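You operate a simulated robot arm through the tools that you are given. There is no shell and no other tool. Be economical: measure what you need, move in short steps, check, and stop when the job is done.

You run a simulated robot arm. Do the job below in one go: nothing can be reset, and whatever is moved stays where it is left.

TASK
Float the window down into the wooden stand and let go of it.
Fine: lift lock free, handlebar lever to FLOAT till it stands, back to BRAKE; then handlebar DOWN to seat it, RELEASE, lift lock on.

It is judged by the outcome, as a careful person would: the job done as asked, and still so three seconds after it is handed in. It fails if anything else is knocked over, pushed out of place, dropped, spilled or broken.

THE ROBOT
A 7-joint arm with a two-finger parallel gripper on a trunk, on a base that drives. Base frame: it is fixed to the floor where the robot stands at the start and does not move with it; the origin is under the middle of the robot, x ahead of it, y to its left, z up. Lengths are in m, angles in degrees, forces in N, time in s.
With the tool pointing down near the work surface it reaches from about 0.26 to 0.7 m from the robot's upright axis, wherever it stands. Its first joint turns from -143.0 to 143.0 degrees. Places, roughly: console down button [-3.9, -1.2, 1.1]; console grip button [-3.7, -1.8, 1.2]; console release button [-3.7, -1.8, 1.1]; console up button [-3.9, -1.2, 1.2]; handlebar brake lever [0.7, 0.3, 1.3]; handlebar down button [0.8, 0, 0.8]; handlebar light button [0.7, 0.4, 1.4]; handlebar release button [0.7, 0.4, 1]; handlebar slow button [0.7, 0.4, 0.9]; handlebar up button [0.8, 0, 0.9]; lift lock lever [0.8, 0, 1.2]; red lock pin [0.7, 0.2, 0.8]. Payload 3 kg.
The tool frame sits at the grasp point between the pads (the TCP): z along the fingers, y along the line on which they close. The tips reach 0.03 m beyond it. Largest opening 0.11 m; finger width 0.02, thickness 0.01; the body of the gripper, 0.048 by 0.112 m, starts 0.055 m behind the TCP.
Orientation is told as [roll, pitch, yaw] about the base's x, y, z axes, in that order, counted from this pose: with the fingers straight down and closing along the base's y, the tool's x points along the base's -x, its y along +y and its z along -z.

THE INTERFACE
- The arm moves only by the tool move_arm. Its arguments are lists of equal length, an entry for each row: "translation": the shift along the base's x, y, z in m, a list of three; "rotation": the turn, a rotation vector about the base's x, y, z in degrees, a list of three; "claw": the closure, from 0 (fully open) to 1 (shut). In form: {"translation": [[dx, dy, dz], ...], "rotation": [[ax, ay, az], ...], "claw": [claw, ...]}. A call has 1 to 8 rows; each row is the pose to reach, as a shift and turn from the pose commanded when the call began. A row lasts 0.2 s, in which the tool goes at most 0.05 m and 8.6 degrees; a call with a longer step from one row to the next is refused whole, and so is a gripper value outside its range. Where a pose cannot be reached the arm comes as near as it can. A force on the tool above 40 N (or 10 N above the force at the start of the call, whichever is more), or a blocked arm, ends the call early, and 0.2 s more pass. The fingers move at their own pace (about 0.108 m/s each) and stop on an object; they squeeze with about 34 N. The grip force told is the motor's: it shows also when the fingers shut on nothing. Time passes only in rows, and 0.2 s behind the last, so rows that repeat a pose let the fingers close. It gives the time, the measured TCP pose, the force on the tool (base axes), the opening and the grip force at its end, in the units of the frame above (readings bear some noise), with the torque about the TCP (base axes, N m) and any sound that the robot's microphone picked up.
- Cameras (640 x 400 px; columns grow to the right, rows downward): "scene" is now at [0.1593, 0.0198, 1.7097]; the picture's right is [0.24, -0.97, -0.00], its down [-0.67, -0.16, -0.73] and it looks along [0.71, 0.17, -0.69] (base axes); focal length 281 px, centre (320, 200). "wrist" rides on the gripper at [0.072, 0.017, -0.103] in the tool frame; the picture's right is [-0.23, 0.97, 0.00], its down [-0.76, -0.18, -0.62] and it looks along [-0.61, -0.14, 0.78] (tool axes); focal length 222 px, centre (320, 200). There is no depth. A picture from a camera that has moved, and an enlarged one, comes with that camera's place and axes in the base frame and with its lens.
- grab_frame(camera): a new picture of that camera. The clock stands still meanwhile.
- slide_trunk(by): slides the trunk up (or, below 0, down) by that many m; the arm and the scene camera ride with it, the base frame stays. It gives what a move gives, with no picture.
- roll_base(legs): drives the robot by 1 to 6 legs, each [ahead, left, turn to the left] in m, m and degrees, along the robot's own axes; the way and the turn of a leg run together, so that a leg with both is an arc; at most 1.5 m and 180 degrees a leg. The arm and the cameras ride along, it lands a little off, and it stops where it bumps. It gives what a move gives.
- turn_head(pan, tilt): turns the head with the scene camera to pan (to the left, within 86 degrees either way) and tilt (down, from -29 to 69), counted from straight ahead of the robot. It gives what a move gives.
- inspect(camera, box): a new picture of the part [left, top, right, bottom] of that camera's present view, enlarged. The clock stands still meanwhile.
- sign_off(): hands the job in; it is judged then, once.

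Work in short steps. Places have to be worked out from the pictures, the camera data and where the tool is seen: move nearer, look again, correct. Check each grasp and each placing, and mend what went wrong. You have 120 turns and 78 pictures in all, those below and enlarged ones among them. Open the gripper and draw the arm clear of the work before you hand the job in, unless the task says otherwise; then end with one line.

The tools are called after "Emit:" as a command line: name --argument value ..., lists and objects as JSON in quotes. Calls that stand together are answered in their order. move_arm: Moves the arm, as the interface text tells. Its arguments: {"type":"object","properties":{"translation":{"type":"array"},"rotation":{"type":"array"},"claw":{"type":"array"}},"required":["translation","rotation","claw"]} The other tools are called the same way: slide_trunk (by) slides the trunk up or down; roll_base (legs) drives the base; turn_head (pan, tilt) turns the head that bears the scene camera; grab_frame (camera) takes a picture; inspect (camera, box) takes an enlarged picture of a part of a camera's view; sign_off () hands the job in.

At the start:

```text
time_s: 0.0
ee_pos: [0.6074, 0.1805, 0.9998]
ee_rot: [0.0, 0.0, 0.0]
contact_force: [-0.4, -0.1, -0.3]
wrist_torque: [0.01, 0.0, 0.0]
finger_gap: 0.1098
grip_force: 0.1
trunk travel left (down, up): [-0.825, 0.065]
robot x, y, heading: [-0.0011, -0.0, 0.2]
head pan, tilt: [13.7, 43.3]
```

scene: 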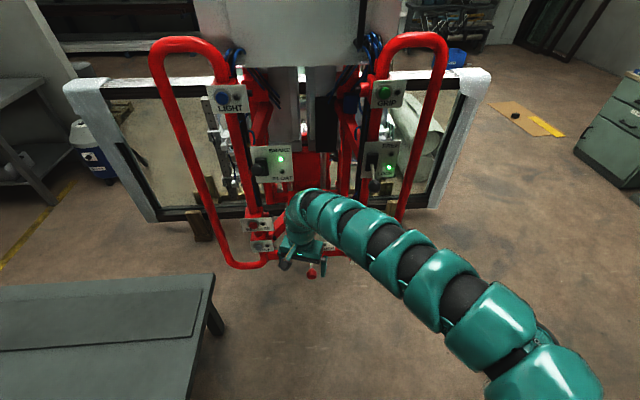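
wrist: 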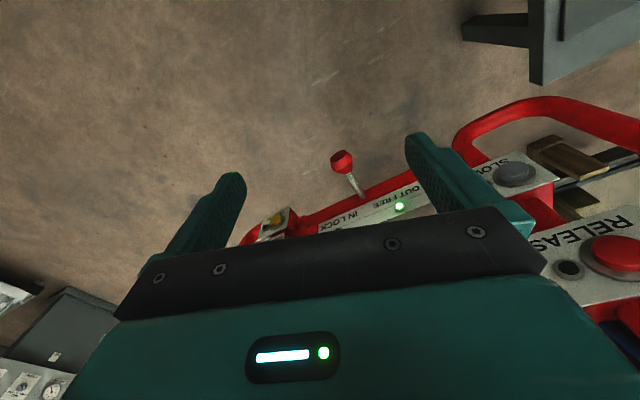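

The arm hides part of the handlebar; I'll enlarge the panel areas to read the labels and lever states.

Emit:
inspect --camera "scene" --box '[200, 130, 420, 267]'

Emit:
inspect --camera "scene" --box '[180, 60, 420, 210]'

```text
2.91 times, centred on (310, 198) of scene
camera zoom: at [0.1593, 0.0198, 1.7097], right [0.24, -0.97, 0.0], down [-0.67, -0.16, -0.73], along [0.71, 0.17, -0.69], focal length 818 px, centre (349, 204)
```

zoom: 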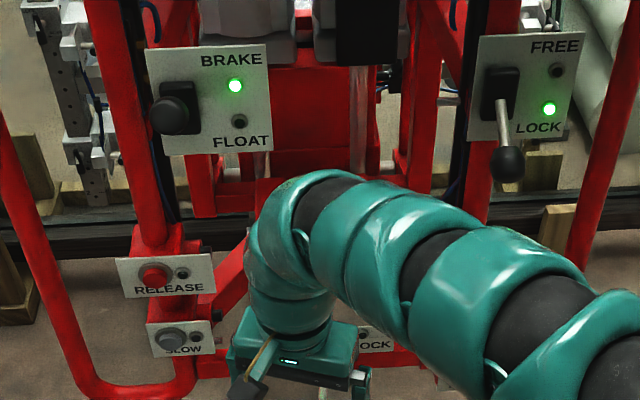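

```text
2.67 times, centred on (300, 135) of scene
camera zoom: at [0.1593, 0.0198, 1.7097], right [0.24, -0.97, 0.0], down [-0.67, -0.16, -0.73], along [0.71, 0.17, -0.69], focal length 750 px, centre (373, 373)
```

zoom: 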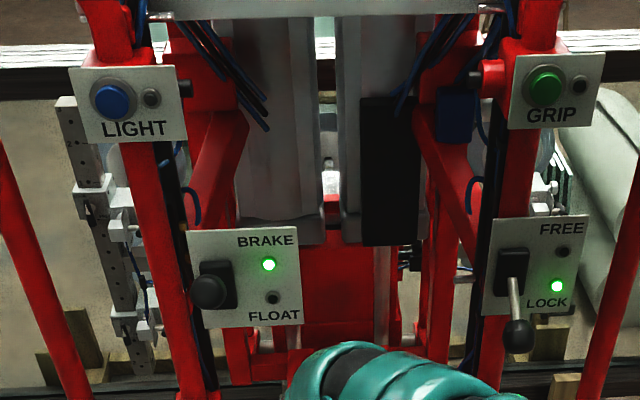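

Brake lever is on BRAKE, lift lock on LOCK. I draw the arm back and begin turning the fingers to point forward.

Emit:
move_arm --translation '[[-0.04, 0, 0], [-0.08, 0, 0], [-0.12, 0, 0.02], [-0.15, 0, 0.04], [-0.17, 0, 0.06], [-0.19, 0, 0.08], [-0.19, 0, 0.1], [-0.19, 0, 0.1]]' --rotation '[[0, 0, 0], [0, 0, 0], [0, -8, 0], [0, -16, 0], [0, -24, 0], [0, -32, 0], [0, -40, 0], [0, -48, 0]]' --claw '[1, 1, 1, 1, 1, 1, 1, 1]'

```text
time_s: 1.8
ee_pos: [0.4558, 0.3195, 1.0041]
ee_rot: [-0.3, -48.0, 0.0]
contact_force: [-0.4, 0.1, -0.2]
wrist_torque: [0.0, 0.01, 0.04]
finger_gap: 0.0
grip_force: 34.3
out of reach, approached as far as the arm can: row 2, 3, 4, 5, 6, 7, 8
trunk travel left (down, up): [-0.825, 0.065]
robot x, y, heading: [0.0004, -0.0022, 0.1]
head pan, tilt: [13.7, 43.3]
```

The near side is out of the arm's reach, so I back the base a bit to gain room and look again.

Emit:
roll_base --legs '[[-0.2, 0, 0]]'

Emit:
grab_frame --camera "scene"

```text
time_s: 3.4
ee_pos: [0.2541, 0.3186, 1.0036]
ee_rot: [-0.3, -47.9, 0.0]
contact_force: [-0.4, 0.3, 0.8]
wrist_torque: [0.0, -0.01, -0.01]
finger_gap: 0.0
grip_force: 33.9
trunk travel left (down, up): [-0.825, 0.065]
robot x, y, heading: [-0.1988, 0.0007, 0.0]
head pan, tilt: [13.7, 43.3]
```

```text
73 pictures are left
camera scene: at [-0.0439, 0.0199, 1.7099], right [0.24, -0.97, 0.0], down [-0.67, -0.16, -0.73], along [0.71, 0.17, -0.69], focal length 281 px, centre (320, 200)
```

scene: 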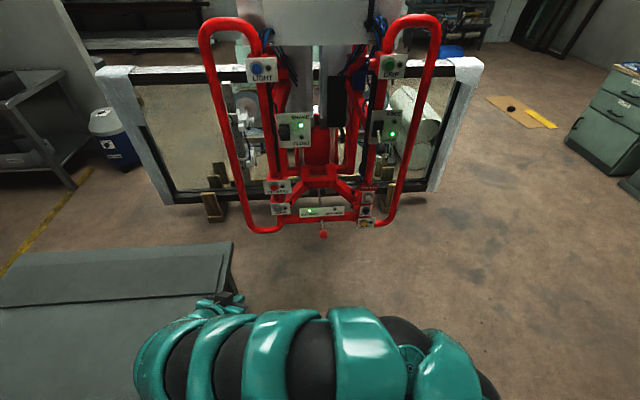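

The device is clear now; I take an enlarged look at it and finish turning the fingers forward.

Emit:
inspect --camera "scene" --box '[190, 40, 450, 240]'

Emit:
inspect --camera "scene" --box '[255, 170, 385, 245]'

Emit:
move_arm --translation '[[0.03, -0.02, 0.03], [0.06, -0.04, 0.06], [0.08, -0.06, 0.09], [0.1, -0.08, 0.12], [0.1, -0.1, 0.15], [0.1, -0.1, 0.17]]' --rotation '[[0, -8, 0], [0, -16, 0], [0, -24, 0], [0, -32, 0], [0, -40, 0], [0, -42, 0]]' --claw '[1, 1, 1, 1, 1, 1]'

```text
2.00 times, centred on (320, 140) of scene
camera zoom: at [-0.0439, 0.0199, 1.7099], right [0.24, -0.97, 0.0], down [-0.67, -0.16, -0.73], along [0.71, 0.17, -0.69], focal length 562 px, centre (320, 320)
```

zoom: 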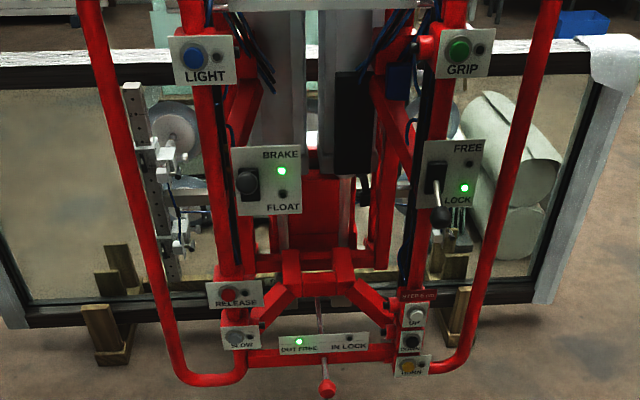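

```text
4.92 times, centred on (320, 208) of scene
camera zoom: at [-0.0439, 0.0199, 1.7099], right [0.24, -0.97, 0.0], down [-0.67, -0.16, -0.73], along [0.71, 0.17, -0.69], focal length 1384 px, centre (320, 163)
```

zoom: 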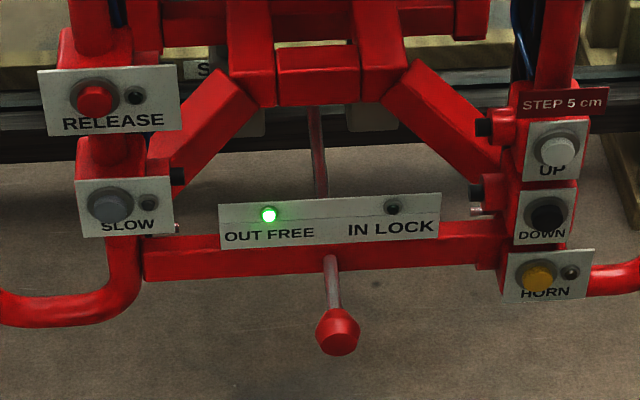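

```text
time_s: 4.8
ee_pos: [0.3932, 0.3029, 1.1736]
ee_rot: [17.9, -89.8, -18.5]
contact_force: [0.0, -0.7, -0.4]
wrist_torque: [-0.02, -0.01, -0.02]
finger_gap: 0.0
grip_force: 34.0
out of reach, approached as far as the arm can: row 1, 2, 3, 4, 5, 6
trunk travel left (down, up): [-0.825, 0.065]
robot x, y, heading: [-0.2013, 0.0008, -0.2]
head pan, tilt: [13.7, 43.3]
```

Triangulating from both views: brake knob ≈ (0.70, 0.31, 1.26), lock knob ≈ (0.79, 0.01, 1.19), with the device turned about 14°. I turn the base 14° left so robot and fingers face it squarely, keeping the head aimed the same way.

Emit:
roll_base --legs '[[0, 0, 14]]'

Emit:
turn_head --pan 0 --tilt 40

Emit:
grab_frame --camera "scene"

```text
time_s: 6.0
ee_pos: [0.3025, 0.4367, 1.1725]
ee_rot: [2.9, -89.8, 10.4]
contact_force: [-0.9, 0.3, -0.6]
wrist_torque: [0.0, 0.02, 0.0]
finger_gap: 0.0
grip_force: 34.1
trunk travel left (down, up): [-0.825, 0.065]
robot x, y, heading: [-0.2024, 0.0019, 13.6]
head pan, tilt: [13.7, 43.3]
```

```text
time_s: 6.8
ee_pos: [0.3019, 0.4361, 1.1725]
ee_rot: [8.9, -89.8, 4.5]
contact_force: [0.2, 0.7, -0.1]
wrist_torque: [-0.02, -0.03, -0.01]
finger_gap: 0.0
grip_force: 34.0
trunk travel left (down, up): [-0.825, 0.065]
robot x, y, heading: [-0.2017, -0.0031, 13.7]
head pan, tilt: [0.0, 40.0]
```

```text
70 pictures are left
camera scene: at [-0.0426, 0.0401, 1.7146], right [0.24, -0.97, 0.0], down [-0.62, -0.15, -0.77], along [0.74, 0.18, -0.64], focal length 281 px, centre (320, 200)
```

scene: 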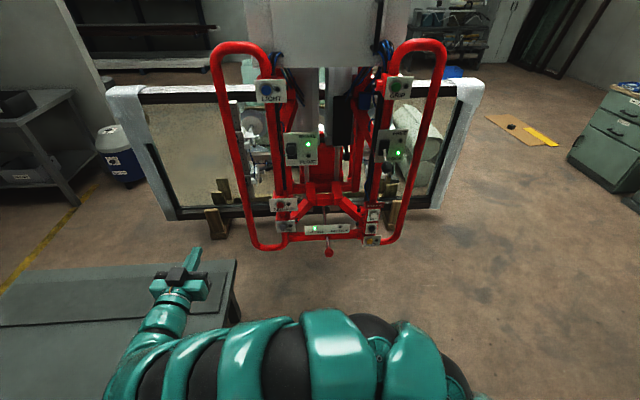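

Tool sits at forward 0.59 / left 0.31 in robot axes; the lock knob is at forward 0.96 / left −0.22. I sweep the tool right and slightly forward, staying well short of the device.

Emit:
move_arm --translation '[[0.03, -0.04, 0], [0.06, -0.08, 0], [0.08, -0.12, 0], [0.1, -0.165, 0], [0.115, -0.21, 0], [0.13, -0.255, 0], [0.14, -0.3, 0], [0.15, -0.345, 0]]' --rotation '[[0, 0, 3], [0, 0, 6], [0, 0, 6], [0, 0, 6], [0, 0, 6], [0, 0, 6], [0, 0, 6], [0, 0, 6]]' --claw '[1, 1, 1, 1, 1, 1, 1, 1]'

Emit:
grab_frame --camera "wrist"

```text
time_s: 8.6
ee_pos: [0.6377, 0.2163, 1.1675]
ee_rot: [34.1, -89.7, -14.7]
contact_force: [1.1, -0.9, 0.2]
wrist_torque: [0.0, 0.01, 0.1]
finger_gap: 0.0
grip_force: 34.4
out of reach, approached as far as the arm can: row 1, 2, 3, 4, 5, 6, 7, 8
trunk travel left (down, up): [-0.825, 0.065]
robot x, y, heading: [-0.2009, -0.0009, 13.8]
head pan, tilt: [0.0, 40.0]
```

```text
69 pictures are left
camera wrist: at [0.5328, 0.1984, 1.0959], right [-0.32, 0.92, 0.23], down [-0.52, -0.38, 0.76], along [0.79, 0.13, 0.6], focal length 222 px, centre (320, 200)
```

wrist: 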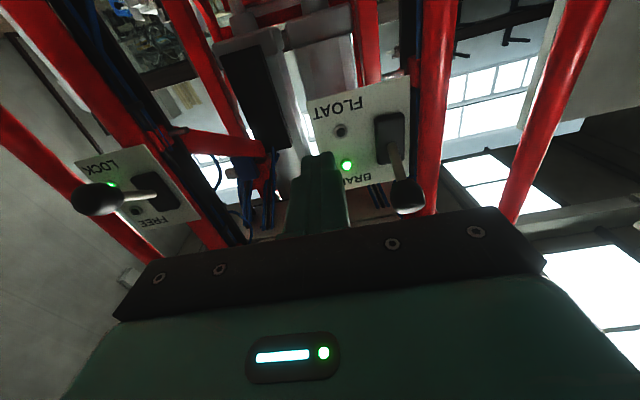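

The orientation is level, but the arm's near limit pushed the tool out to forward 0.87, beside the brake knob. I back the base 0.15 m so the arm works in its comfortable range.

Emit:
roll_base --legs '[[-0.15, 0, 0]]'

Emit:
move_arm --translation '[[0.012, -0.045, 0], [0.024, -0.09, 0], [0.036, -0.135, -0.01], [0.048, -0.18, -0.02], [0.055, -0.225, -0.02]]' --rotation '[[0, 0, -1], [0, 0, -2], [0, 0, -3], [0, 0, -4], [0, 0, -5.4]]' --claw '[1, 1, 1, 1, 1]'

Emit:
grab_frame --camera "scene"

```text
time_s: 10.0
ee_pos: [0.488, 0.182, 1.1691]
ee_rot: [12.1, -89.8, 7.4]
contact_force: [0.0, -0.2, 0.4]
wrist_torque: [-0.04, -0.01, -0.02]
finger_gap: 0.0001
grip_force: 34.5
trunk travel left (down, up): [-0.825, 0.065]
robot x, y, heading: [-0.3465, -0.0352, 14.0]
head pan, tilt: [0.0, 40.0]
```

```text
time_s: 11.2
ee_pos: [0.5624, -0.0365, 1.1362]
ee_rot: [9.1, -89.8, 5.0]
contact_force: [0.4, 0.4, 0.8]
wrist_torque: [-0.01, 0.01, 0.01]
finger_gap: 0.0001
grip_force: 33.5
out of reach, approached as far as the arm can: row 1, 2, 3, 4, 5
trunk travel left (down, up): [-0.825, 0.065]
robot x, y, heading: [-0.3496, -0.0372, 14.0]
head pan, tilt: [0.0, 40.0]
```

```text
68 pictures are left
camera scene: at [-0.1896, 0.0024, 1.7146], right [0.24, -0.97, 0.0], down [-0.62, -0.15, -0.77], along [0.74, 0.19, -0.64], focal length 281 px, centre (320, 200)
```

scene: 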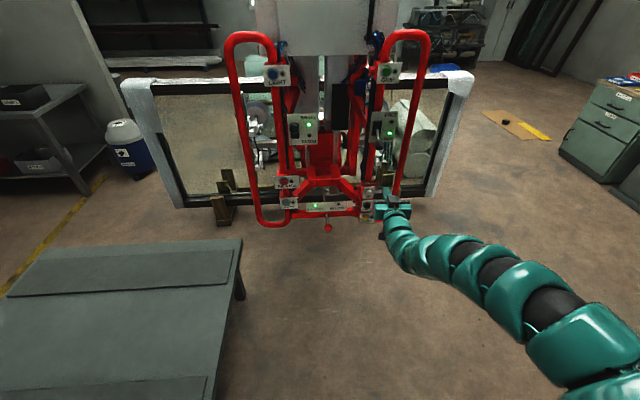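

Tool is now laterally aligned with the lock knob, about 0.2 m short and 5 cm below it. Checking the wrist view for the right loop tube's clearance before advancing.

Emit:
grab_frame --camera "wrist"

Emit:
inspect --camera "scene" --box '[330, 90, 450, 240]'

```text
67 pictures are left
camera wrist: at [0.4567, -0.0452, 1.0636], right [-0.23, 0.94, 0.23], down [-0.56, -0.32, 0.76], along [0.8, 0.05, 0.6], focal length 222 px, centre (320, 200)
```

wrist: 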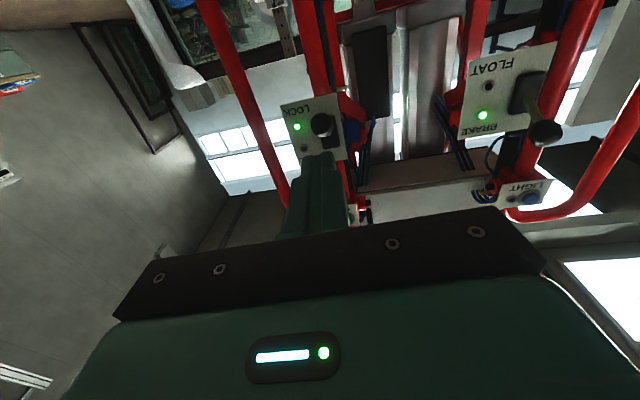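

```text
2.67 times, centred on (390, 165) of scene
camera zoom: at [-0.1896, 0.0024, 1.7146], right [0.24, -0.97, 0.0], down [-0.62, -0.15, -0.77], along [0.74, 0.19, -0.64], focal length 750 px, centre (133, 293)
```

zoom: 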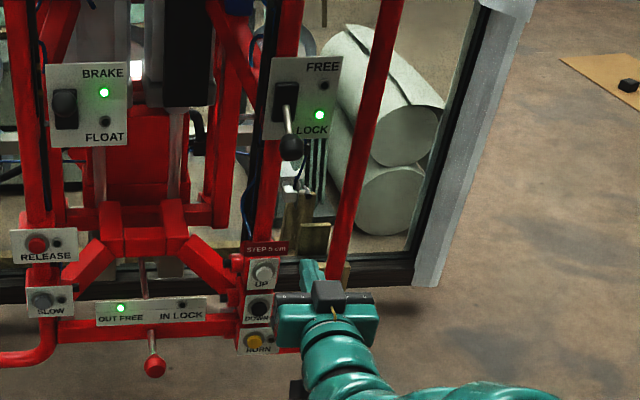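

The gripper will pass left of the right tube. I advance the base 0.13 m, staying below the knob.

Emit:
roll_base --legs '[[0.13, 0, 0]]'

Emit:
grab_frame --camera "wrist"

Emit:
inspect --camera "scene" --box '[330, 90, 450, 240]'

```text
time_s: 12.5
ee_pos: [0.6903, -0.0058, 1.1354]
ee_rot: [5.1, -89.7, 8.8]
contact_force: [0.5, 0.2, -0.1]
wrist_torque: [0.01, 0.02, 0.0]
finger_gap: 0.0
grip_force: 33.7
trunk travel left (down, up): [-0.825, 0.065]
robot x, y, heading: [-0.2234, -0.0073, 13.8]
head pan, tilt: [0.0, 40.0]
```

```text
65 pictures are left
camera wrist: at [0.5844, -0.0137, 1.0632], right [-0.23, 0.95, 0.23], down [-0.56, -0.32, 0.76], along [0.8, 0.05, 0.6], focal length 222 px, centre (320, 200)
```

wrist: 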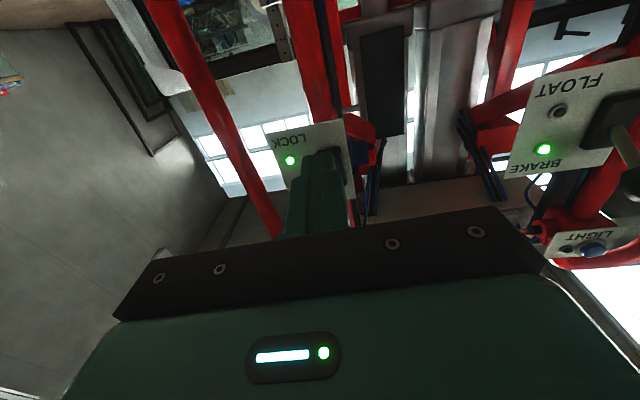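

```text
2.67 times, centred on (390, 165) of scene
camera zoom: at [-0.0613, 0.035, 1.7143], right [0.24, -0.97, 0.0], down [-0.63, -0.15, -0.77], along [0.74, 0.18, -0.64], focal length 750 px, centre (133, 293)
```

zoom: 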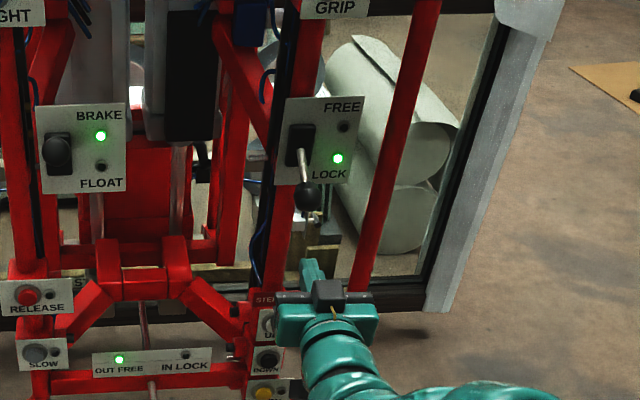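

Tip is 6.7 cm short of the knob and centred on it. I move forward 7 cm under the knob.

Emit:
move_arm --translation '[[0.035, 0.0085, 0], [0.07, 0.017, 0]]' --rotation '[[0, 0, 0], [0, 0, 0]]' --claw '[1, 1]'

Emit:
inspect --camera "scene" --box '[330, 90, 450, 240]'

```text
time_s: 13.1
ee_pos: [0.7357, 0.0069, 1.1371]
ee_rot: [-2.1, -89.8, 16.0]
contact_force: [-0.5, 1.1, 0.7]
wrist_torque: [-0.01, 0.02, 0.02]
finger_gap: 0.0
grip_force: 34.2
out of reach, approached as far as the arm can: row 2
trunk travel left (down, up): [-0.825, 0.065]
robot x, y, heading: [-0.2244, -0.0043, 13.7]
head pan, tilt: [0.0, 40.0]
```

```text
2.67 times, centred on (390, 165) of scene
camera zoom: at [-0.0645, 0.0337, 1.7147], right [0.24, -0.97, 0.0], down [-0.62, -0.15, -0.77], along [0.74, 0.18, -0.64], focal length 750 px, centre (133, 293)
```

zoom: 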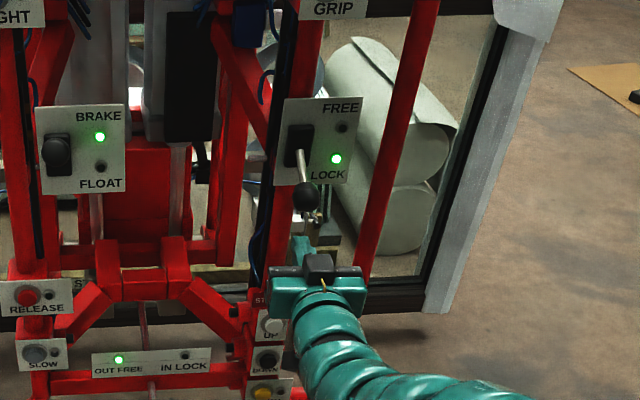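

Full stretch is reached. I pull the arm in 6 cm, then drive the base 0.085 m ahead.

Emit:
move_arm --translation '[[-0.03, -0.007, 0], [-0.06, -0.014, 0]]' --rotation '[[0, 0, 0], [0, 0, 0]]' --claw '[1, 1]'

Emit:
roll_base --legs '[[0.085, 0, 0]]'

```text
time_s: 13.7
ee_pos: [0.686, -0.0053, 1.13]
ee_rot: [-12.8, -89.7, 26.7]
contact_force: [-0.5, -0.2, -0.9]
wrist_torque: [-0.02, -0.01, 0.0]
finger_gap: 0.0002
grip_force: 33.9
out of reach, approached as far as the arm can: row 2
trunk travel left (down, up): [-0.825, 0.065]
robot x, y, heading: [-0.2232, -0.0036, 13.9]
head pan, tilt: [0.0, 40.0]
```

```text
time_s: 14.8
ee_pos: [0.7698, 0.0159, 1.1307]
ee_rot: [4.6, -89.6, 9.3]
contact_force: [-0.1, -0.1, -0.3]
wrist_torque: [0.01, -0.01, -0.01]
finger_gap: 0.0
grip_force: 33.7
trunk travel left (down, up): [-0.825, 0.065]
robot x, y, heading: [-0.1394, 0.0183, 13.9]
head pan, tilt: [0.0, 40.0]
```

The tip should now be just under the lever rod/knob. Quick check before raising.

Emit:
inspect --camera "scene" --box '[330, 90, 450, 240]'

Emit:
grab_frame --camera "wrist"

```text
2.67 times, centred on (390, 165) of scene
camera zoom: at [0.0214, 0.0558, 1.7144], right [0.24, -0.97, 0.0], down [-0.62, -0.16, -0.77], along [0.74, 0.18, -0.64], focal length 750 px, centre (133, 293)
```

zoom: 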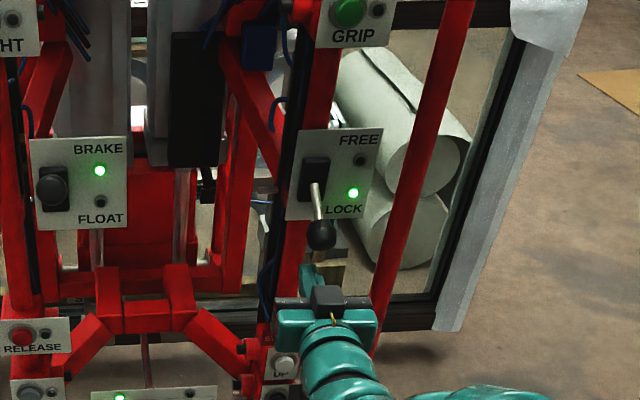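

```text
61 pictures are left
camera wrist: at [0.664, 0.0082, 1.0578], right [-0.23, 0.95, 0.23], down [-0.56, -0.32, 0.76], along [0.8, 0.05, 0.6], focal length 222 px, centre (320, 200)
```

wrist: 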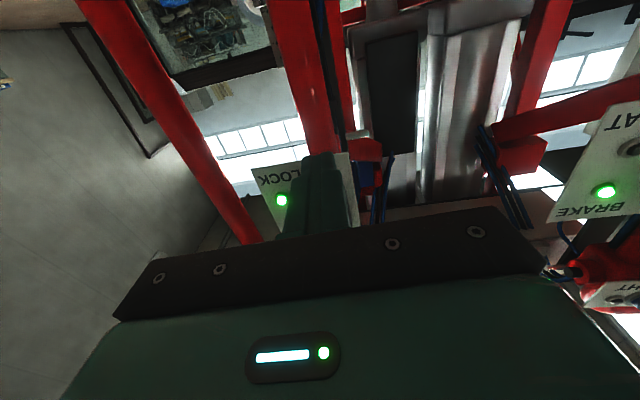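

Fingers are directly beneath the knob. I raise the tool to push the lever up toward FREE.

Emit:
move_arm --translation '[[0, 0, 0.02], [0, 0, 0.04], [0, 0, 0.06]]' --rotation '[[0, 0, 0], [0, 0, 0], [0, 0, 0]]' --claw '[1, 1, 1]'

Emit:
inspect --camera "scene" --box '[330, 90, 450, 240]'

```text
time_s: 15.4
ee_pos: [0.7824, 0.0192, 1.1529]
ee_rot: [2.0, -88.7, 11.9]
contact_force: [-5.8, -4.2, -6.4]
wrist_torque: [0.11, -0.05, -0.05]
finger_gap: 0.0
grip_force: 34.4
out of reach, approached as far as the arm can: row 1, 2, 3
trunk travel left (down, up): [-0.825, 0.065]
robot x, y, heading: [-0.1382, 0.0158, 13.9]
head pan, tilt: [0.0, 40.0]
stopped in row 3: the force on the tool passed its limit at 54 N (the readings are from after the stop); the commanded pose is now the measured one
```

```text
2.67 times, centred on (390, 165) of scene
camera zoom: at [0.0192, 0.0552, 1.7146], right [0.24, -0.97, 0.0], down [-0.62, -0.15, -0.77], along [0.74, 0.18, -0.64], focal length 750 px, centre (133, 293)
```

zoom: 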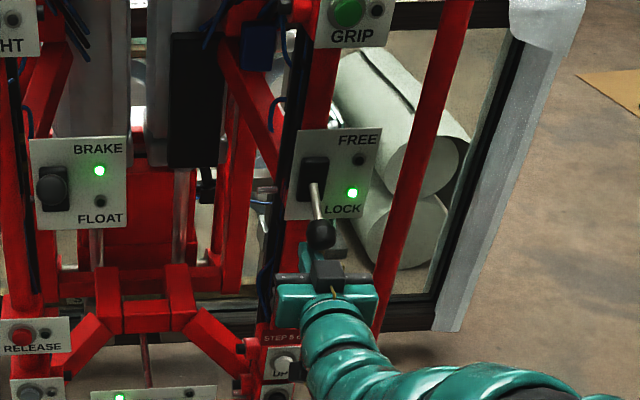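

The arm drifted forward at its near-limit and pressed on something; posture is poor with the shoulder this high. I back the base off 0.2 m, lower the trunk, and raise the arm relative to it.

Emit:
roll_base --legs '[[-0.2, 0, 0]]'

Emit:
slide_trunk --by -0.3

Emit:
move_arm --translation '[[0, 0, 0.04], [0, 0, 0.08], [0, 0, 0.12], [0, 0, 0.16], [0, 0, 0.2], [0, 0, 0.24], [0, 0, 0.28]]' --rotation '[[0, 0, 0], [0, 0, 0], [0, 0, 0], [0, 0, 0], [0, 0, 0], [0, 0, 0], [0, 0, 0]]' --claw '[1, 1, 1, 1, 1, 1, 1]'

```text
time_s: 17.0
ee_pos: [0.5869, -0.0275, 1.1549]
ee_rot: [2.3, -88.9, 11.9]
contact_force: [0.6, -0.7, 1.3]
wrist_torque: [0.05, 0.05, 0.0]
finger_gap: 0.0
grip_force: 34.0
trunk travel left (down, up): [-0.825, 0.065]
robot x, y, heading: [-0.3337, -0.0353, 14.0]
head pan, tilt: [0.0, 40.0]
```

```text
time_s: 20.0
ee_pos: [0.5871, -0.0267, 0.8551]
ee_rot: [1.9, -88.8, 12.3]
contact_force: [0.1, -0.4, 0.4]
wrist_torque: [-0.01, 0.01, 0.02]
finger_gap: 0.0002
grip_force: 34.3
trunk travel left (down, up): [-0.525, 0.365]
robot x, y, heading: [-0.3348, -0.033, 14.0]
head pan, tilt: [0.0, 40.0]
```

```text
time_s: 21.6
ee_pos: [0.6244, 0.0223, 1.1561]
ee_rot: [158.4, -86.7, -144.6]
contact_force: [0.0, -0.3, -1.0]
wrist_torque: [0.01, -0.05, -0.02]
finger_gap: 0.0001
grip_force: 33.9
out of reach, approached as far as the arm can: row 1, 2, 3, 4, 5, 6, 7
trunk travel left (down, up): [-0.525, 0.365]
robot x, y, heading: [-0.3342, -0.0367, 13.9]
head pan, tilt: [0.0, 40.0]
```

Test the freedom now: move back 0.12 m at this height.

Emit:
move_arm --translation '[[-0.03, -0.015, 0], [-0.06, -0.03, 0], [-0.09, -0.045, 0], [-0.12, -0.06, 0]]' --rotation '[[0, 0, 0], [0, 0, 0], [0, 0, 0], [0, 0, 0]]' --claw '[1, 1, 1, 1]'

Emit:
grab_frame --camera "scene"

```text
time_s: 22.8
ee_pos: [0.4959, 0.0411, 1.0322]
ee_rot: [-19.6, -71.8, 46.1]
contact_force: [-0.1, -0.1, 0.2]
wrist_torque: [0.0, -0.05, -0.01]
finger_gap: 0.0
grip_force: 34.2
out of reach, approached as far as the arm can: row 1
trunk travel left (down, up): [-0.525, 0.365]
robot x, y, heading: [-0.3378, -0.0306, 14.1]
head pan, tilt: [0.0, 40.0]
stopped in row 4: the arm was blocked; the commanded pose is now the measured one
```

```text
59 pictures are left
camera scene: at [-0.1757, 0.0075, 1.4146], right [0.24, -0.97, 0.0], down [-0.62, -0.16, -0.77], along [0.74, 0.18, -0.64], focal length 281 px, centre (320, 200)
```

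scene: 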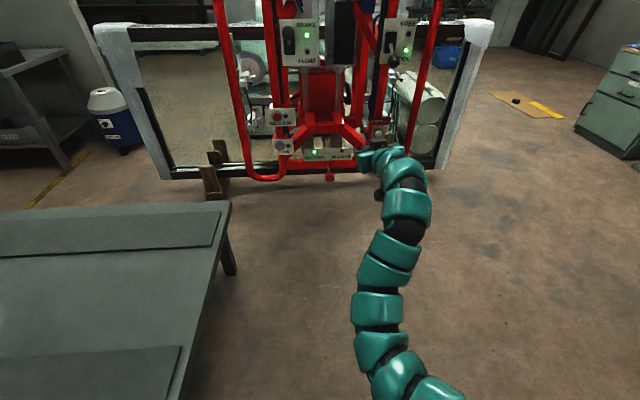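

The arm changed posture and is now freer, tilted 17° down. I correct yaw to 14° and level it partly while raising.

Emit:
move_arm --translation '[[0, 0, 0.03], [0, 0, 0.06], [0, 0, 0.09]]' --rotation '[[0, 0, -4], [0, 0, -8], [0, 0, -11.5]]' --claw '[1, 1, 1]'

```text
time_s: 23.6
ee_pos: [0.4969, 0.0387, 1.1232]
ee_rot: [-19.6, -72.0, 34.5]
contact_force: [0.4, -0.2, 0.7]
wrist_torque: [0.02, -0.03, 0.0]
finger_gap: 0.0
grip_force: 33.6
trunk travel left (down, up): [-0.525, 0.365]
robot x, y, heading: [-0.3338, -0.0337, 14.0]
head pan, tilt: [0.0, 40.0]
```

Moves are now exact. I level the tool and shift right 9 cm to align with the lock knob.

Emit:
move_arm --translation '[[0.007, -0.03, 0.005], [0.014, -0.06, 0.01], [0.021, -0.087, 0.01]]' --rotation '[[3.3, -5, 0], [6.6, -10, 0], [9.9, -15, 0]]' --claw '[1, 1, 1]'

```text
time_s: 24.4
ee_pos: [0.517, -0.0478, 1.1315]
ee_rot: [-86.7, -89.7, 101.5]
contact_force: [-0.2, -0.6, 0.2]
wrist_torque: [0.0, -0.01, -0.01]
finger_gap: 0.0
grip_force: 33.9
trunk travel left (down, up): [-0.525, 0.365]
robot x, y, heading: [-0.3358, -0.0377, 14.0]
head pan, tilt: [0.0, 40.0]
```

Level and well-behaved now. Drive forward 0.15 m, then arm the rest of the way under the knob.

Emit:
roll_base --legs '[[0.15, 0, 0]]'

Emit:
move_arm --translation '[[0.044, 0.011, 0], [0.082, 0.0205, 0]]' --rotation '[[0, 0, 0], [0, 0, 0]]' --claw '[1, 1]'

Emit:
inspect --camera "scene" --box '[260, 0, 480, 137]'

```text
time_s: 25.8
ee_pos: [0.6588, -0.0139, 1.132]
ee_rot: [-76.5, -89.5, 91.2]
contact_force: [-0.1, 0.5, 0.7]
wrist_torque: [0.01, -0.02, 0.01]
finger_gap: 0.0001
grip_force: 33.7
trunk travel left (down, up): [-0.525, 0.365]
robot x, y, heading: [-0.1903, 0.0004, 13.8]
head pan, tilt: [0.0, 40.0]
```

```text
time_s: 26.4
ee_pos: [0.7405, 0.0072, 1.1303]
ee_rot: [-65.0, -89.6, 79.8]
contact_force: [-0.5, 0.1, 0.3]
wrist_torque: [-0.03, -0.02, 0.01]
finger_gap: 0.0001
grip_force: 33.5
trunk travel left (down, up): [-0.525, 0.365]
robot x, y, heading: [-0.194, 0.0011, 13.9]
head pan, tilt: [0.0, 40.0]
```

```text
2.91 times, centred on (370, 68) of scene
camera zoom: at [-0.0346, 0.0414, 1.4145], right [0.24, -0.97, 0.0], down [-0.62, -0.15, -0.77], along [0.74, 0.18, -0.64], focal length 818 px, centre (174, 582)
```

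zoom: 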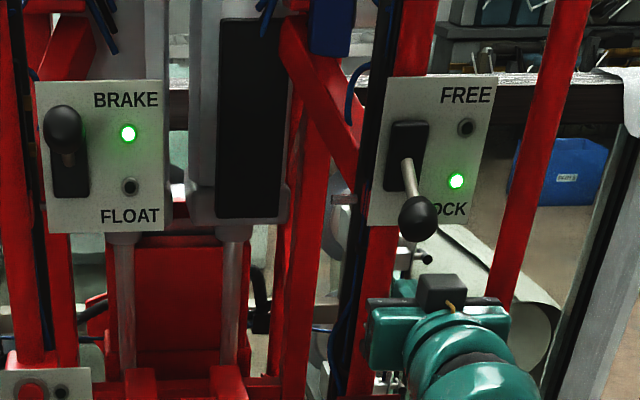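

Good view: knob at (0.785, 0.01, 1.19), pivot around z≈1.235. I add 1.5 cm forward and then lift to push it up.

Emit:
move_arm --translation '[[0.015, 0.0035, 0], [0.015, 0.0035, 0.03], [0.015, 0.0035, 0.05], [0.015, 0.0035, 0.07], [0.015, 0.0035, 0.09]]' --rotation '[[0, 0, 0], [0, 0, 0], [0, 0, 0], [0, 0, 0], [0, 0, 0]]' --claw '[1, 1, 1, 1, 1]'

Emit:
inspect --camera "scene" --box '[260, 0, 480, 137]'

```text
time_s: 27.1
ee_pos: [0.7569, 0.0092, 1.1539]
ee_rot: [-16.1, -88.6, 30.7]
contact_force: [-1.0, -0.3, -2.3]
wrist_torque: [0.0, 0.02, 0.0]
finger_gap: 0.0
grip_force: 34.4
trunk travel left (down, up): [-0.525, 0.365]
robot x, y, heading: [-0.1911, 0.0019, 13.6]
head pan, tilt: [0.0, 40.0]
stopped in row 3: the force on the tool passed its limit at 57 N (the readings are from after the stop); the commanded pose is now the measured one
```

```text
2.91 times, centred on (370, 68) of scene
camera zoom: at [-0.0349, 0.0413, 1.4145], right [0.24, -0.97, 0.0], down [-0.62, -0.15, -0.77], along [0.74, 0.18, -0.64], focal length 818 px, centre (174, 582)
```

zoom: 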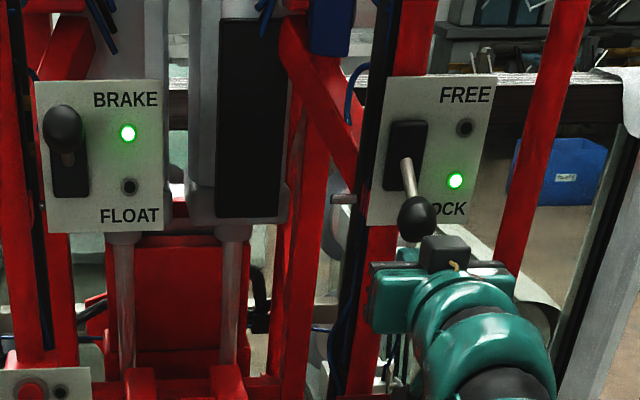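

Contact with the knob's underside spiked the force, likely from speed. I retry slowly with small upward and slightly outward steps along the lever's arc.

Emit:
move_arm --translation '[[0, 0, 0.004], [-0.002, 0, 0.008], [-0.004, -0.001, 0.012], [-0.006, -0.001, 0.016], [-0.007, -0.002, 0.02], [-0.008, -0.002, 0.024], [-0.009, -0.002, 0.028], [-0.01, -0.002, 0.032]]' --rotation '[[0, 0, 0], [0, 0, 0], [0, 0, 0], [0, 0, 0], [0, 0, 0], [0, 0, 0], [0, 0, 0], [0, 0, 0]]' --claw '[1, 1, 1, 1, 1, 1, 1, 1]'

Emit:
inspect --camera "scene" --box '[260, 0, 480, 137]'

```text
time_s: 27.6
ee_pos: [0.7559, 0.0086, 1.1547]
ee_rot: [-10.5, -88.0, 25.3]
contact_force: [-5.7, -1.6, -5.2]
wrist_torque: [-0.09, 0.05, -0.03]
finger_gap: 0.0001
grip_force: 34.2
trunk travel left (down, up): [-0.525, 0.365]
robot x, y, heading: [-0.1927, 0.0048, 13.5]
head pan, tilt: [0.0, 40.0]
stopped in row 2: the force on the tool passed its limit at 43 N (the readings are from after the stop); the commanded pose is now the measured one
```

```text
2.91 times, centred on (370, 68) of scene
camera zoom: at [-0.0354, 0.0411, 1.4147], right [0.24, -0.97, 0.0], down [-0.62, -0.15, -0.77], along [0.74, 0.18, -0.64], focal length 818 px, centre (174, 582)
```

zoom: 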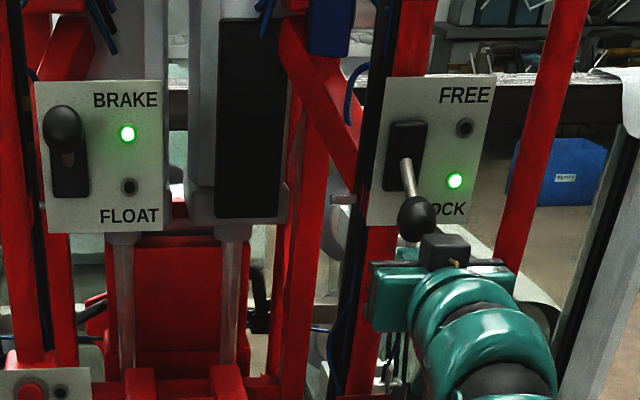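

Residual force points back-and-down: I was pushing along the rod into its pivot, i.e. contacting the front of the knob. I lower slightly, go 2.8 cm further forward to get beneath the rod behind the knob, then lift.

Emit:
move_arm --translation '[[0, 0, -0.015], [0.014, 0.0035, -0.018], [0.028, 0.007, -0.018], [0.028, 0.007, -0.01]]' --rotation '[[0, 0, 0], [0, 0, 0], [0, 0, 0], [0, 0, 0]]' --claw '[1, 1, 1, 1]'

Emit:
move_arm --translation '[[0, 0, 0.008], [0, 0, 0.016], [0, 0, 0.024], [0, 0, 0.032], [0, 0, 0.04], [0, 0, 0.048]]' --rotation '[[0, 0, 0], [0, 0, 0], [0, 0, 0], [0, 0, 0], [0, 0, 0], [0, 0, 0]]' --claw '[1, 1, 1, 1, 1, 1]'

Emit:
inspect --camera "scene" --box '[260, 0, 480, 137]'

```text
time_s: 28.6
ee_pos: [0.7851, 0.0167, 1.146]
ee_rot: [-11.7, -88.3, 26.4]
contact_force: [-0.4, 0.1, 0.4]
wrist_torque: [0.02, 0.03, 0.01]
finger_gap: 0.0
grip_force: 33.7
trunk travel left (down, up): [-0.525, 0.365]
robot x, y, heading: [-0.1935, 0.0023, 13.8]
head pan, tilt: [0.0, 40.0]
```

```text
time_s: 29.2
ee_pos: [0.7847, 0.0165, 1.1513]
ee_rot: [-6.5, -87.1, 21.2]
contact_force: [-7.1, -1.6, -6.6]
wrist_torque: [0.06, -0.05, -0.06]
finger_gap: 0.0001
grip_force: 34.0
trunk travel left (down, up): [-0.525, 0.365]
robot x, y, heading: [-0.1974, 0.0, 14.0]
head pan, tilt: [0.0, 40.0]
stopped in row 3: the force on the tool passed its limit at 47 N (the readings are from after the stop); the commanded pose is now the measured one
```

```text
2.91 times, centred on (370, 68) of scene
camera zoom: at [-0.0358, 0.041, 1.4146], right [0.24, -0.97, 0.0], down [-0.62, -0.15, -0.77], along [0.74, 0.18, -0.64], focal length 818 px, centre (174, 582)
```

zoom: 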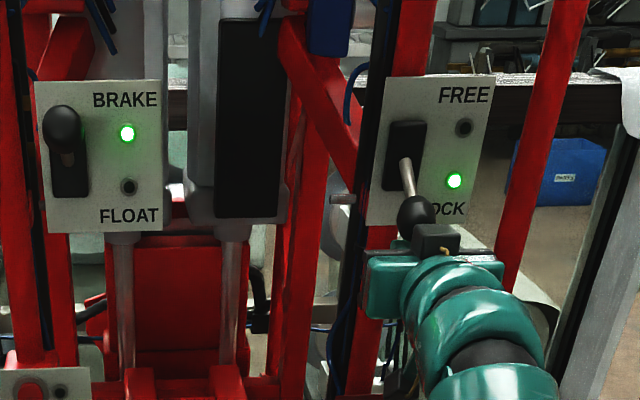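

The friction opposes the knob's outward swing. I now follow the lever's arc: up and outward (back) together.

Emit:
move_arm --translation '[[-0.005, -0.0012, 0.004], [-0.01, -0.0024, 0.012], [-0.014, -0.0034, 0.022], [-0.017, -0.004, 0.034], [-0.018, -0.0043, 0.047], [-0.017, -0.004, 0.06], [-0.013, -0.003, 0.072], [-0.008, -0.002, 0.084]]' --rotation '[[0, 0, 0], [0, 0, 0], [0, 0, 0], [0, 0, 0], [0, 0, 0], [0, 0, 0], [0, 0, 0], [0, 0, 0]]' --claw '[1, 1, 1, 1, 1, 1, 1, 1]'

Emit:
grab_frame --camera "wrist"

```text
time_s: 31.0
ee_pos: [0.7788, 0.0152, 1.2319]
ee_rot: [-4.2, -86.7, 18.9]
contact_force: [-12.9, -2.0, -22.7]
wrist_torque: [-0.06, 0.33, 0.01]
finger_gap: 0.0002
grip_force: 34.4
trunk travel left (down, up): [-0.525, 0.365]
robot x, y, heading: [-0.1952, 0.0002, 14.0]
head pan, tilt: [0.0, 40.0]
```

```text
54 pictures are left
camera wrist: at [0.6696, 0.0031, 1.1647], right [-0.24, 0.95, 0.22], down [-0.52, -0.32, 0.8], along [0.82, 0.07, 0.56], focal length 222 px, centre (320, 200)
```

wrist: 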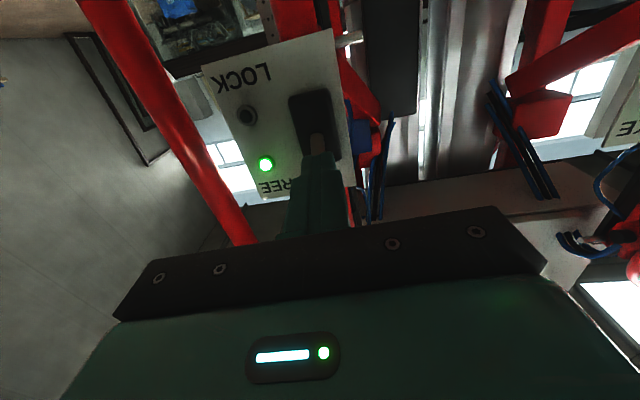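

The arc push worked: the FREE light is lit. I lower a little, back out, and check.

Emit:
move_arm --translation '[[0, 0, -0.02], [-0.04, -0.01, -0.02], [-0.08, -0.02, -0.02], [-0.12, -0.03, -0.02]]' --rotation '[[0, 0, 0], [0, 0, 0], [0, 0, 0], [0, 0, 0]]' --claw '[1, 1, 1, 1]'

Emit:
inspect --camera "scene" --box '[200, 0, 460, 165]'

```text
time_s: 32.0
ee_pos: [0.6543, -0.0151, 1.2182]
ee_rot: [-7.6, -87.5, 22.3]
contact_force: [0.3, 0.2, -0.2]
wrist_torque: [-0.01, 0.01, -0.04]
finger_gap: 0.0003
grip_force: 34.2
trunk travel left (down, up): [-0.525, 0.365]
robot x, y, heading: [-0.1913, 0.0009, 13.8]
head pan, tilt: [0.0, 40.0]
```

```text
2.42 times, centred on (330, 82) of scene
camera zoom: at [-0.0364, 0.0409, 1.4147], right [0.24, -0.97, 0.0], down [-0.62, -0.15, -0.77], along [0.74, 0.18, -0.64], focal length 682 px, centre (296, 485)
```

zoom: 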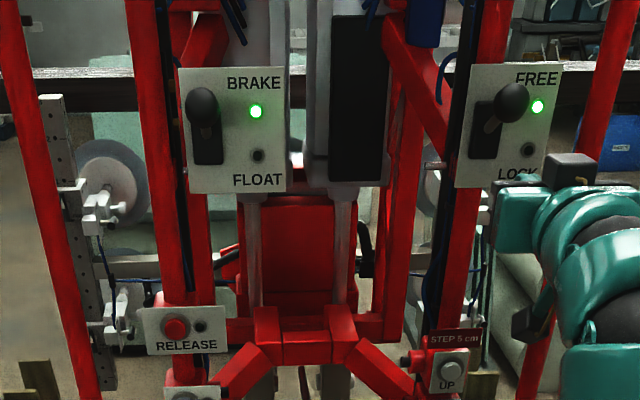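

FREE confirmed. Now I move left and up to sit above and in front of the brake knob (≈0.70, 0.31, 1.26).

Emit:
move_arm --translation '[[-0.009, 0.036, 0.013], [-0.018, 0.073, 0.026], [-0.027, 0.109, 0.039], [-0.036, 0.146, 0.052], [-0.045, 0.182, 0.065], [-0.054, 0.218, 0.078], [-0.063, 0.255, 0.09], [-0.073, 0.295, 0.104]]' --rotation '[[0, 0, 0], [0, 0, 0], [0, 0, 0], [0, 0, 0], [0, 0, 0], [0, 0, 0], [0, 0, 0], [0, 0, 0]]' --claw '[1, 1, 1, 1, 1, 1, 1, 1]'

Emit:
turn_head --pan 0 --tilt 25

Emit:
grab_frame --camera "scene"

```text
time_s: 33.8
ee_pos: [0.5844, 0.2788, 1.3219]
ee_rot: [-8.3, -87.2, 23.1]
contact_force: [-0.2, -0.4, 0.6]
wrist_torque: [0.03, -0.01, 0.0]
finger_gap: 0.0
grip_force: 34.1
trunk travel left (down, up): [-0.525, 0.365]
robot x, y, heading: [-0.1955, 0.0019, 13.8]
head pan, tilt: [0.0, 40.0]
```

```text
time_s: 34.6
ee_pos: [0.5856, 0.2793, 1.3216]
ee_rot: [-7.1, -87.3, 21.8]
contact_force: [0.0, -0.5, -0.3]
wrist_torque: [-0.02, 0.01, 0.01]
finger_gap: 0.0006
grip_force: 34.0
trunk travel left (down, up): [-0.525, 0.365]
robot x, y, heading: [-0.1962, 0.0005, 13.8]
head pan, tilt: [0.0, 25.0]
```

```text
52 pictures are left
camera scene: at [-0.0289, 0.0428, 1.4378], right [0.24, -0.97, 0.0], down [-0.41, -0.1, -0.91], along [0.88, 0.22, -0.42], focal length 281 px, centre (320, 200)
```

scene: 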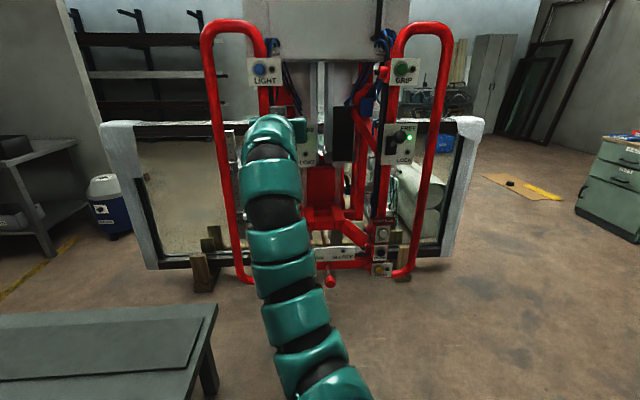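

Tip is ~9 cm short of the brake knob, above it. Wrist view to verify alignment.

Emit:
grab_frame --camera "wrist"

```text
51 pictures are left
camera wrist: at [0.4768, 0.2679, 1.2538], right [-0.24, 0.95, 0.22], down [-0.52, -0.32, 0.79], along [0.82, 0.07, 0.57], focal length 222 px, centre (320, 200)
```

wrist: 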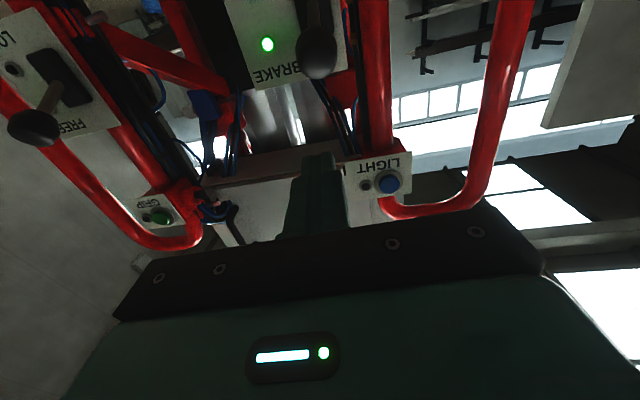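

Knob confirmed at (0.70, 0.319, 1.26). I move forward 10.5 cm and 1 cm left, over the knob.

Emit:
move_arm --translation '[[0.035, 0.014, 0], [0.07, 0.026, 0], [0.099, 0.036, 0]]' --rotation '[[0, 0, 0], [0, 0, 0], [0, 0, 0]]' --claw '[1, 1, 1]'

Emit:
grab_frame --camera "wrist"

```text
time_s: 35.4
ee_pos: [0.6844, 0.3154, 1.3205]
ee_rot: [-6.8, -87.4, 21.7]
contact_force: [-0.7, 0.2, 0.5]
wrist_torque: [0.0, 0.02, -0.03]
finger_gap: 0.0002
grip_force: 34.3
trunk travel left (down, up): [-0.525, 0.365]
robot x, y, heading: [-0.1964, 0.006, 13.8]
head pan, tilt: [0.0, 25.0]
```

```text
50 pictures are left
camera wrist: at [0.5763, 0.3034, 1.2531], right [-0.24, 0.95, 0.22], down [-0.52, -0.32, 0.79], along [0.82, 0.07, 0.57], focal length 222 px, centre (320, 200)
```

wrist: 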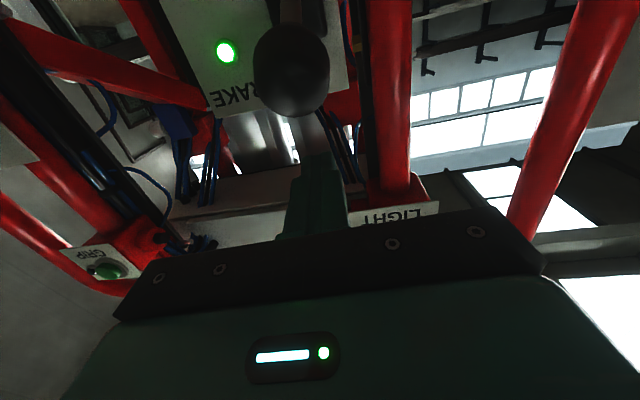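

Aligned over the knob. I push down along the arc toward FLOAT.

Emit:
move_arm --translation '[[0, 0, -0.028], [-0.006, -0.0015, -0.038], [-0.011, -0.0027, -0.05], [-0.015, -0.0036, -0.063], [-0.017, -0.004, -0.077], [-0.016, -0.004, -0.091], [-0.013, -0.003, -0.105], [-0.008, -0.002, -0.117]]' --rotation '[[0, 0, 0], [0, 0, 0], [0, 0, 0], [0, 0, 0], [0, 0, 0], [0, 0, 0], [0, 0, 0], [0, 0, 0]]' --claw '[1, 1, 1, 1, 1, 1, 1, 1]'

Emit:
grab_frame --camera "wrist"

```text
time_s: 37.2
ee_pos: [0.6741, 0.3122, 1.2048]
ee_rot: [-6.7, -87.2, 21.6]
contact_force: [-0.6, -0.8, -0.2]
wrist_torque: [-0.04, 0.03, 0.02]
finger_gap: 0.0
grip_force: 33.6
trunk travel left (down, up): [-0.525, 0.365]
robot x, y, heading: [-0.1912, 0.0007, 13.7]
head pan, tilt: [0.0, 25.0]
```

```text
49 pictures are left
camera wrist: at [0.567, 0.3014, 1.1368], right [-0.24, 0.95, 0.22], down [-0.52, -0.32, 0.79], along [0.82, 0.07, 0.57], focal length 222 px, centre (320, 200)
```

wrist: 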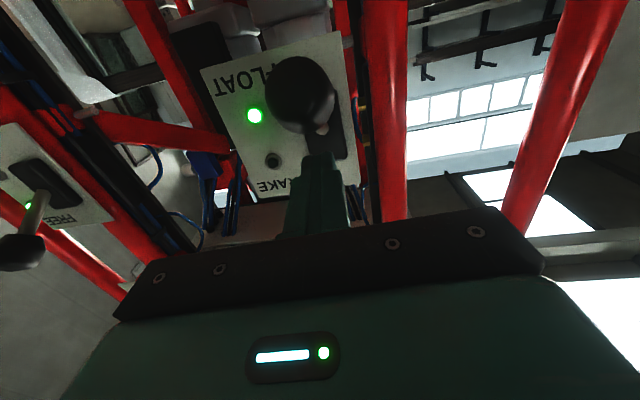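

FLOAT is lit. I withdraw straight back and watch the window settle.

Emit:
move_arm --translation '[[-0.04, -0.01, 0.005], [-0.08, -0.02, 0.005], [-0.1, -0.025, 0.005]]' --rotation '[[0, 0, 0], [0, 0, 0], [0, 0, 0]]' --claw '[1, 1, 1]'

Emit:
grab_frame --camera "scene"

Emit:
grab_frame --camera "wrist"

```text
time_s: 38.0
ee_pos: [0.5751, 0.2895, 1.2122]
ee_rot: [-6.9, -87.4, 21.7]
contact_force: [-0.1, 0.5, 0.1]
wrist_torque: [0.01, 0.02, 0.02]
finger_gap: 0.0002
grip_force: 33.8
trunk travel left (down, up): [-0.525, 0.365]
robot x, y, heading: [-0.1928, 0.0032, 13.8]
head pan, tilt: [0.0, 25.0]
```

```text
48 pictures are left
camera scene: at [-0.0291, 0.0427, 1.4379], right [0.24, -0.97, 0.0], down [-0.41, -0.1, -0.91], along [0.88, 0.22, -0.42], focal length 281 px, centre (320, 200)
```

scene: 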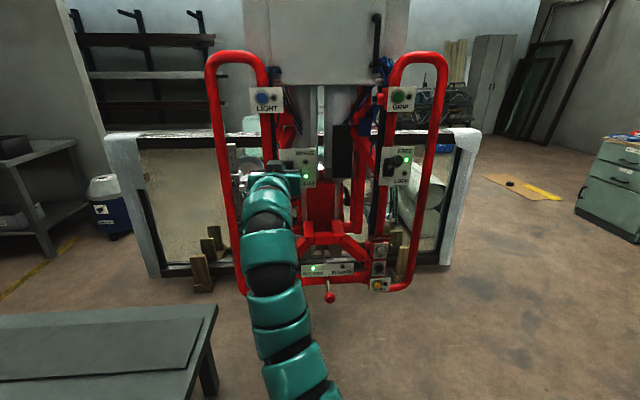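

```text
47 pictures are left
camera wrist: at [0.4674, 0.2777, 1.1438], right [-0.24, 0.95, 0.22], down [-0.52, -0.32, 0.79], along [0.82, 0.07, 0.57], focal length 222 px, centre (320, 200)
```

wrist: 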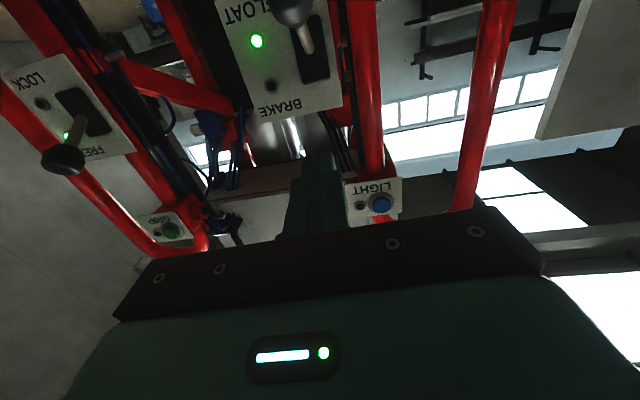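

The whole head is descending in float. I move the tool lower and back while it settles, then look again.

Emit:
move_arm --translation '[[-0.01, 0, -0.03], [-0.02, 0, -0.06], [-0.03, 0, -0.09], [-0.03, 0, -0.12], [-0.03, 0, -0.12], [-0.03, 0, -0.12], [-0.03, 0, -0.12], [-0.03, 0, -0.12]]' --rotation '[[0, 0, 0], [0, 0, 0], [0, 0, 0], [0, 0, 0], [0, 0, 0], [0, 0, 0], [0, 0, 0], [0, 0, 0]]' --claw '[1, 1, 1, 1, 1, 1, 1, 1]'

Emit:
grab_frame --camera "scene"

```text
time_s: 39.8
ee_pos: [0.5447, 0.2882, 1.0896]
ee_rot: [-7.0, -87.4, 21.9]
contact_force: [0.2, 0.9, 1.1]
wrist_torque: [-0.02, 0.02, -0.01]
finger_gap: 0.0
grip_force: 34.3
trunk travel left (down, up): [-0.525, 0.365]
robot x, y, heading: [-0.1975, 0.0034, 13.6]
head pan, tilt: [0.0, 25.0]
```

```text
46 pictures are left
camera scene: at [-0.0289, 0.0428, 1.4379], right [0.24, -0.97, 0.0], down [-0.41, -0.1, -0.91], along [0.88, 0.22, -0.42], focal length 281 px, centre (320, 200)
```

scene: 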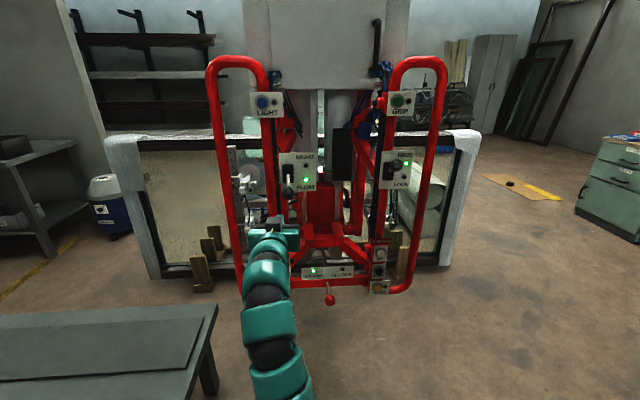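

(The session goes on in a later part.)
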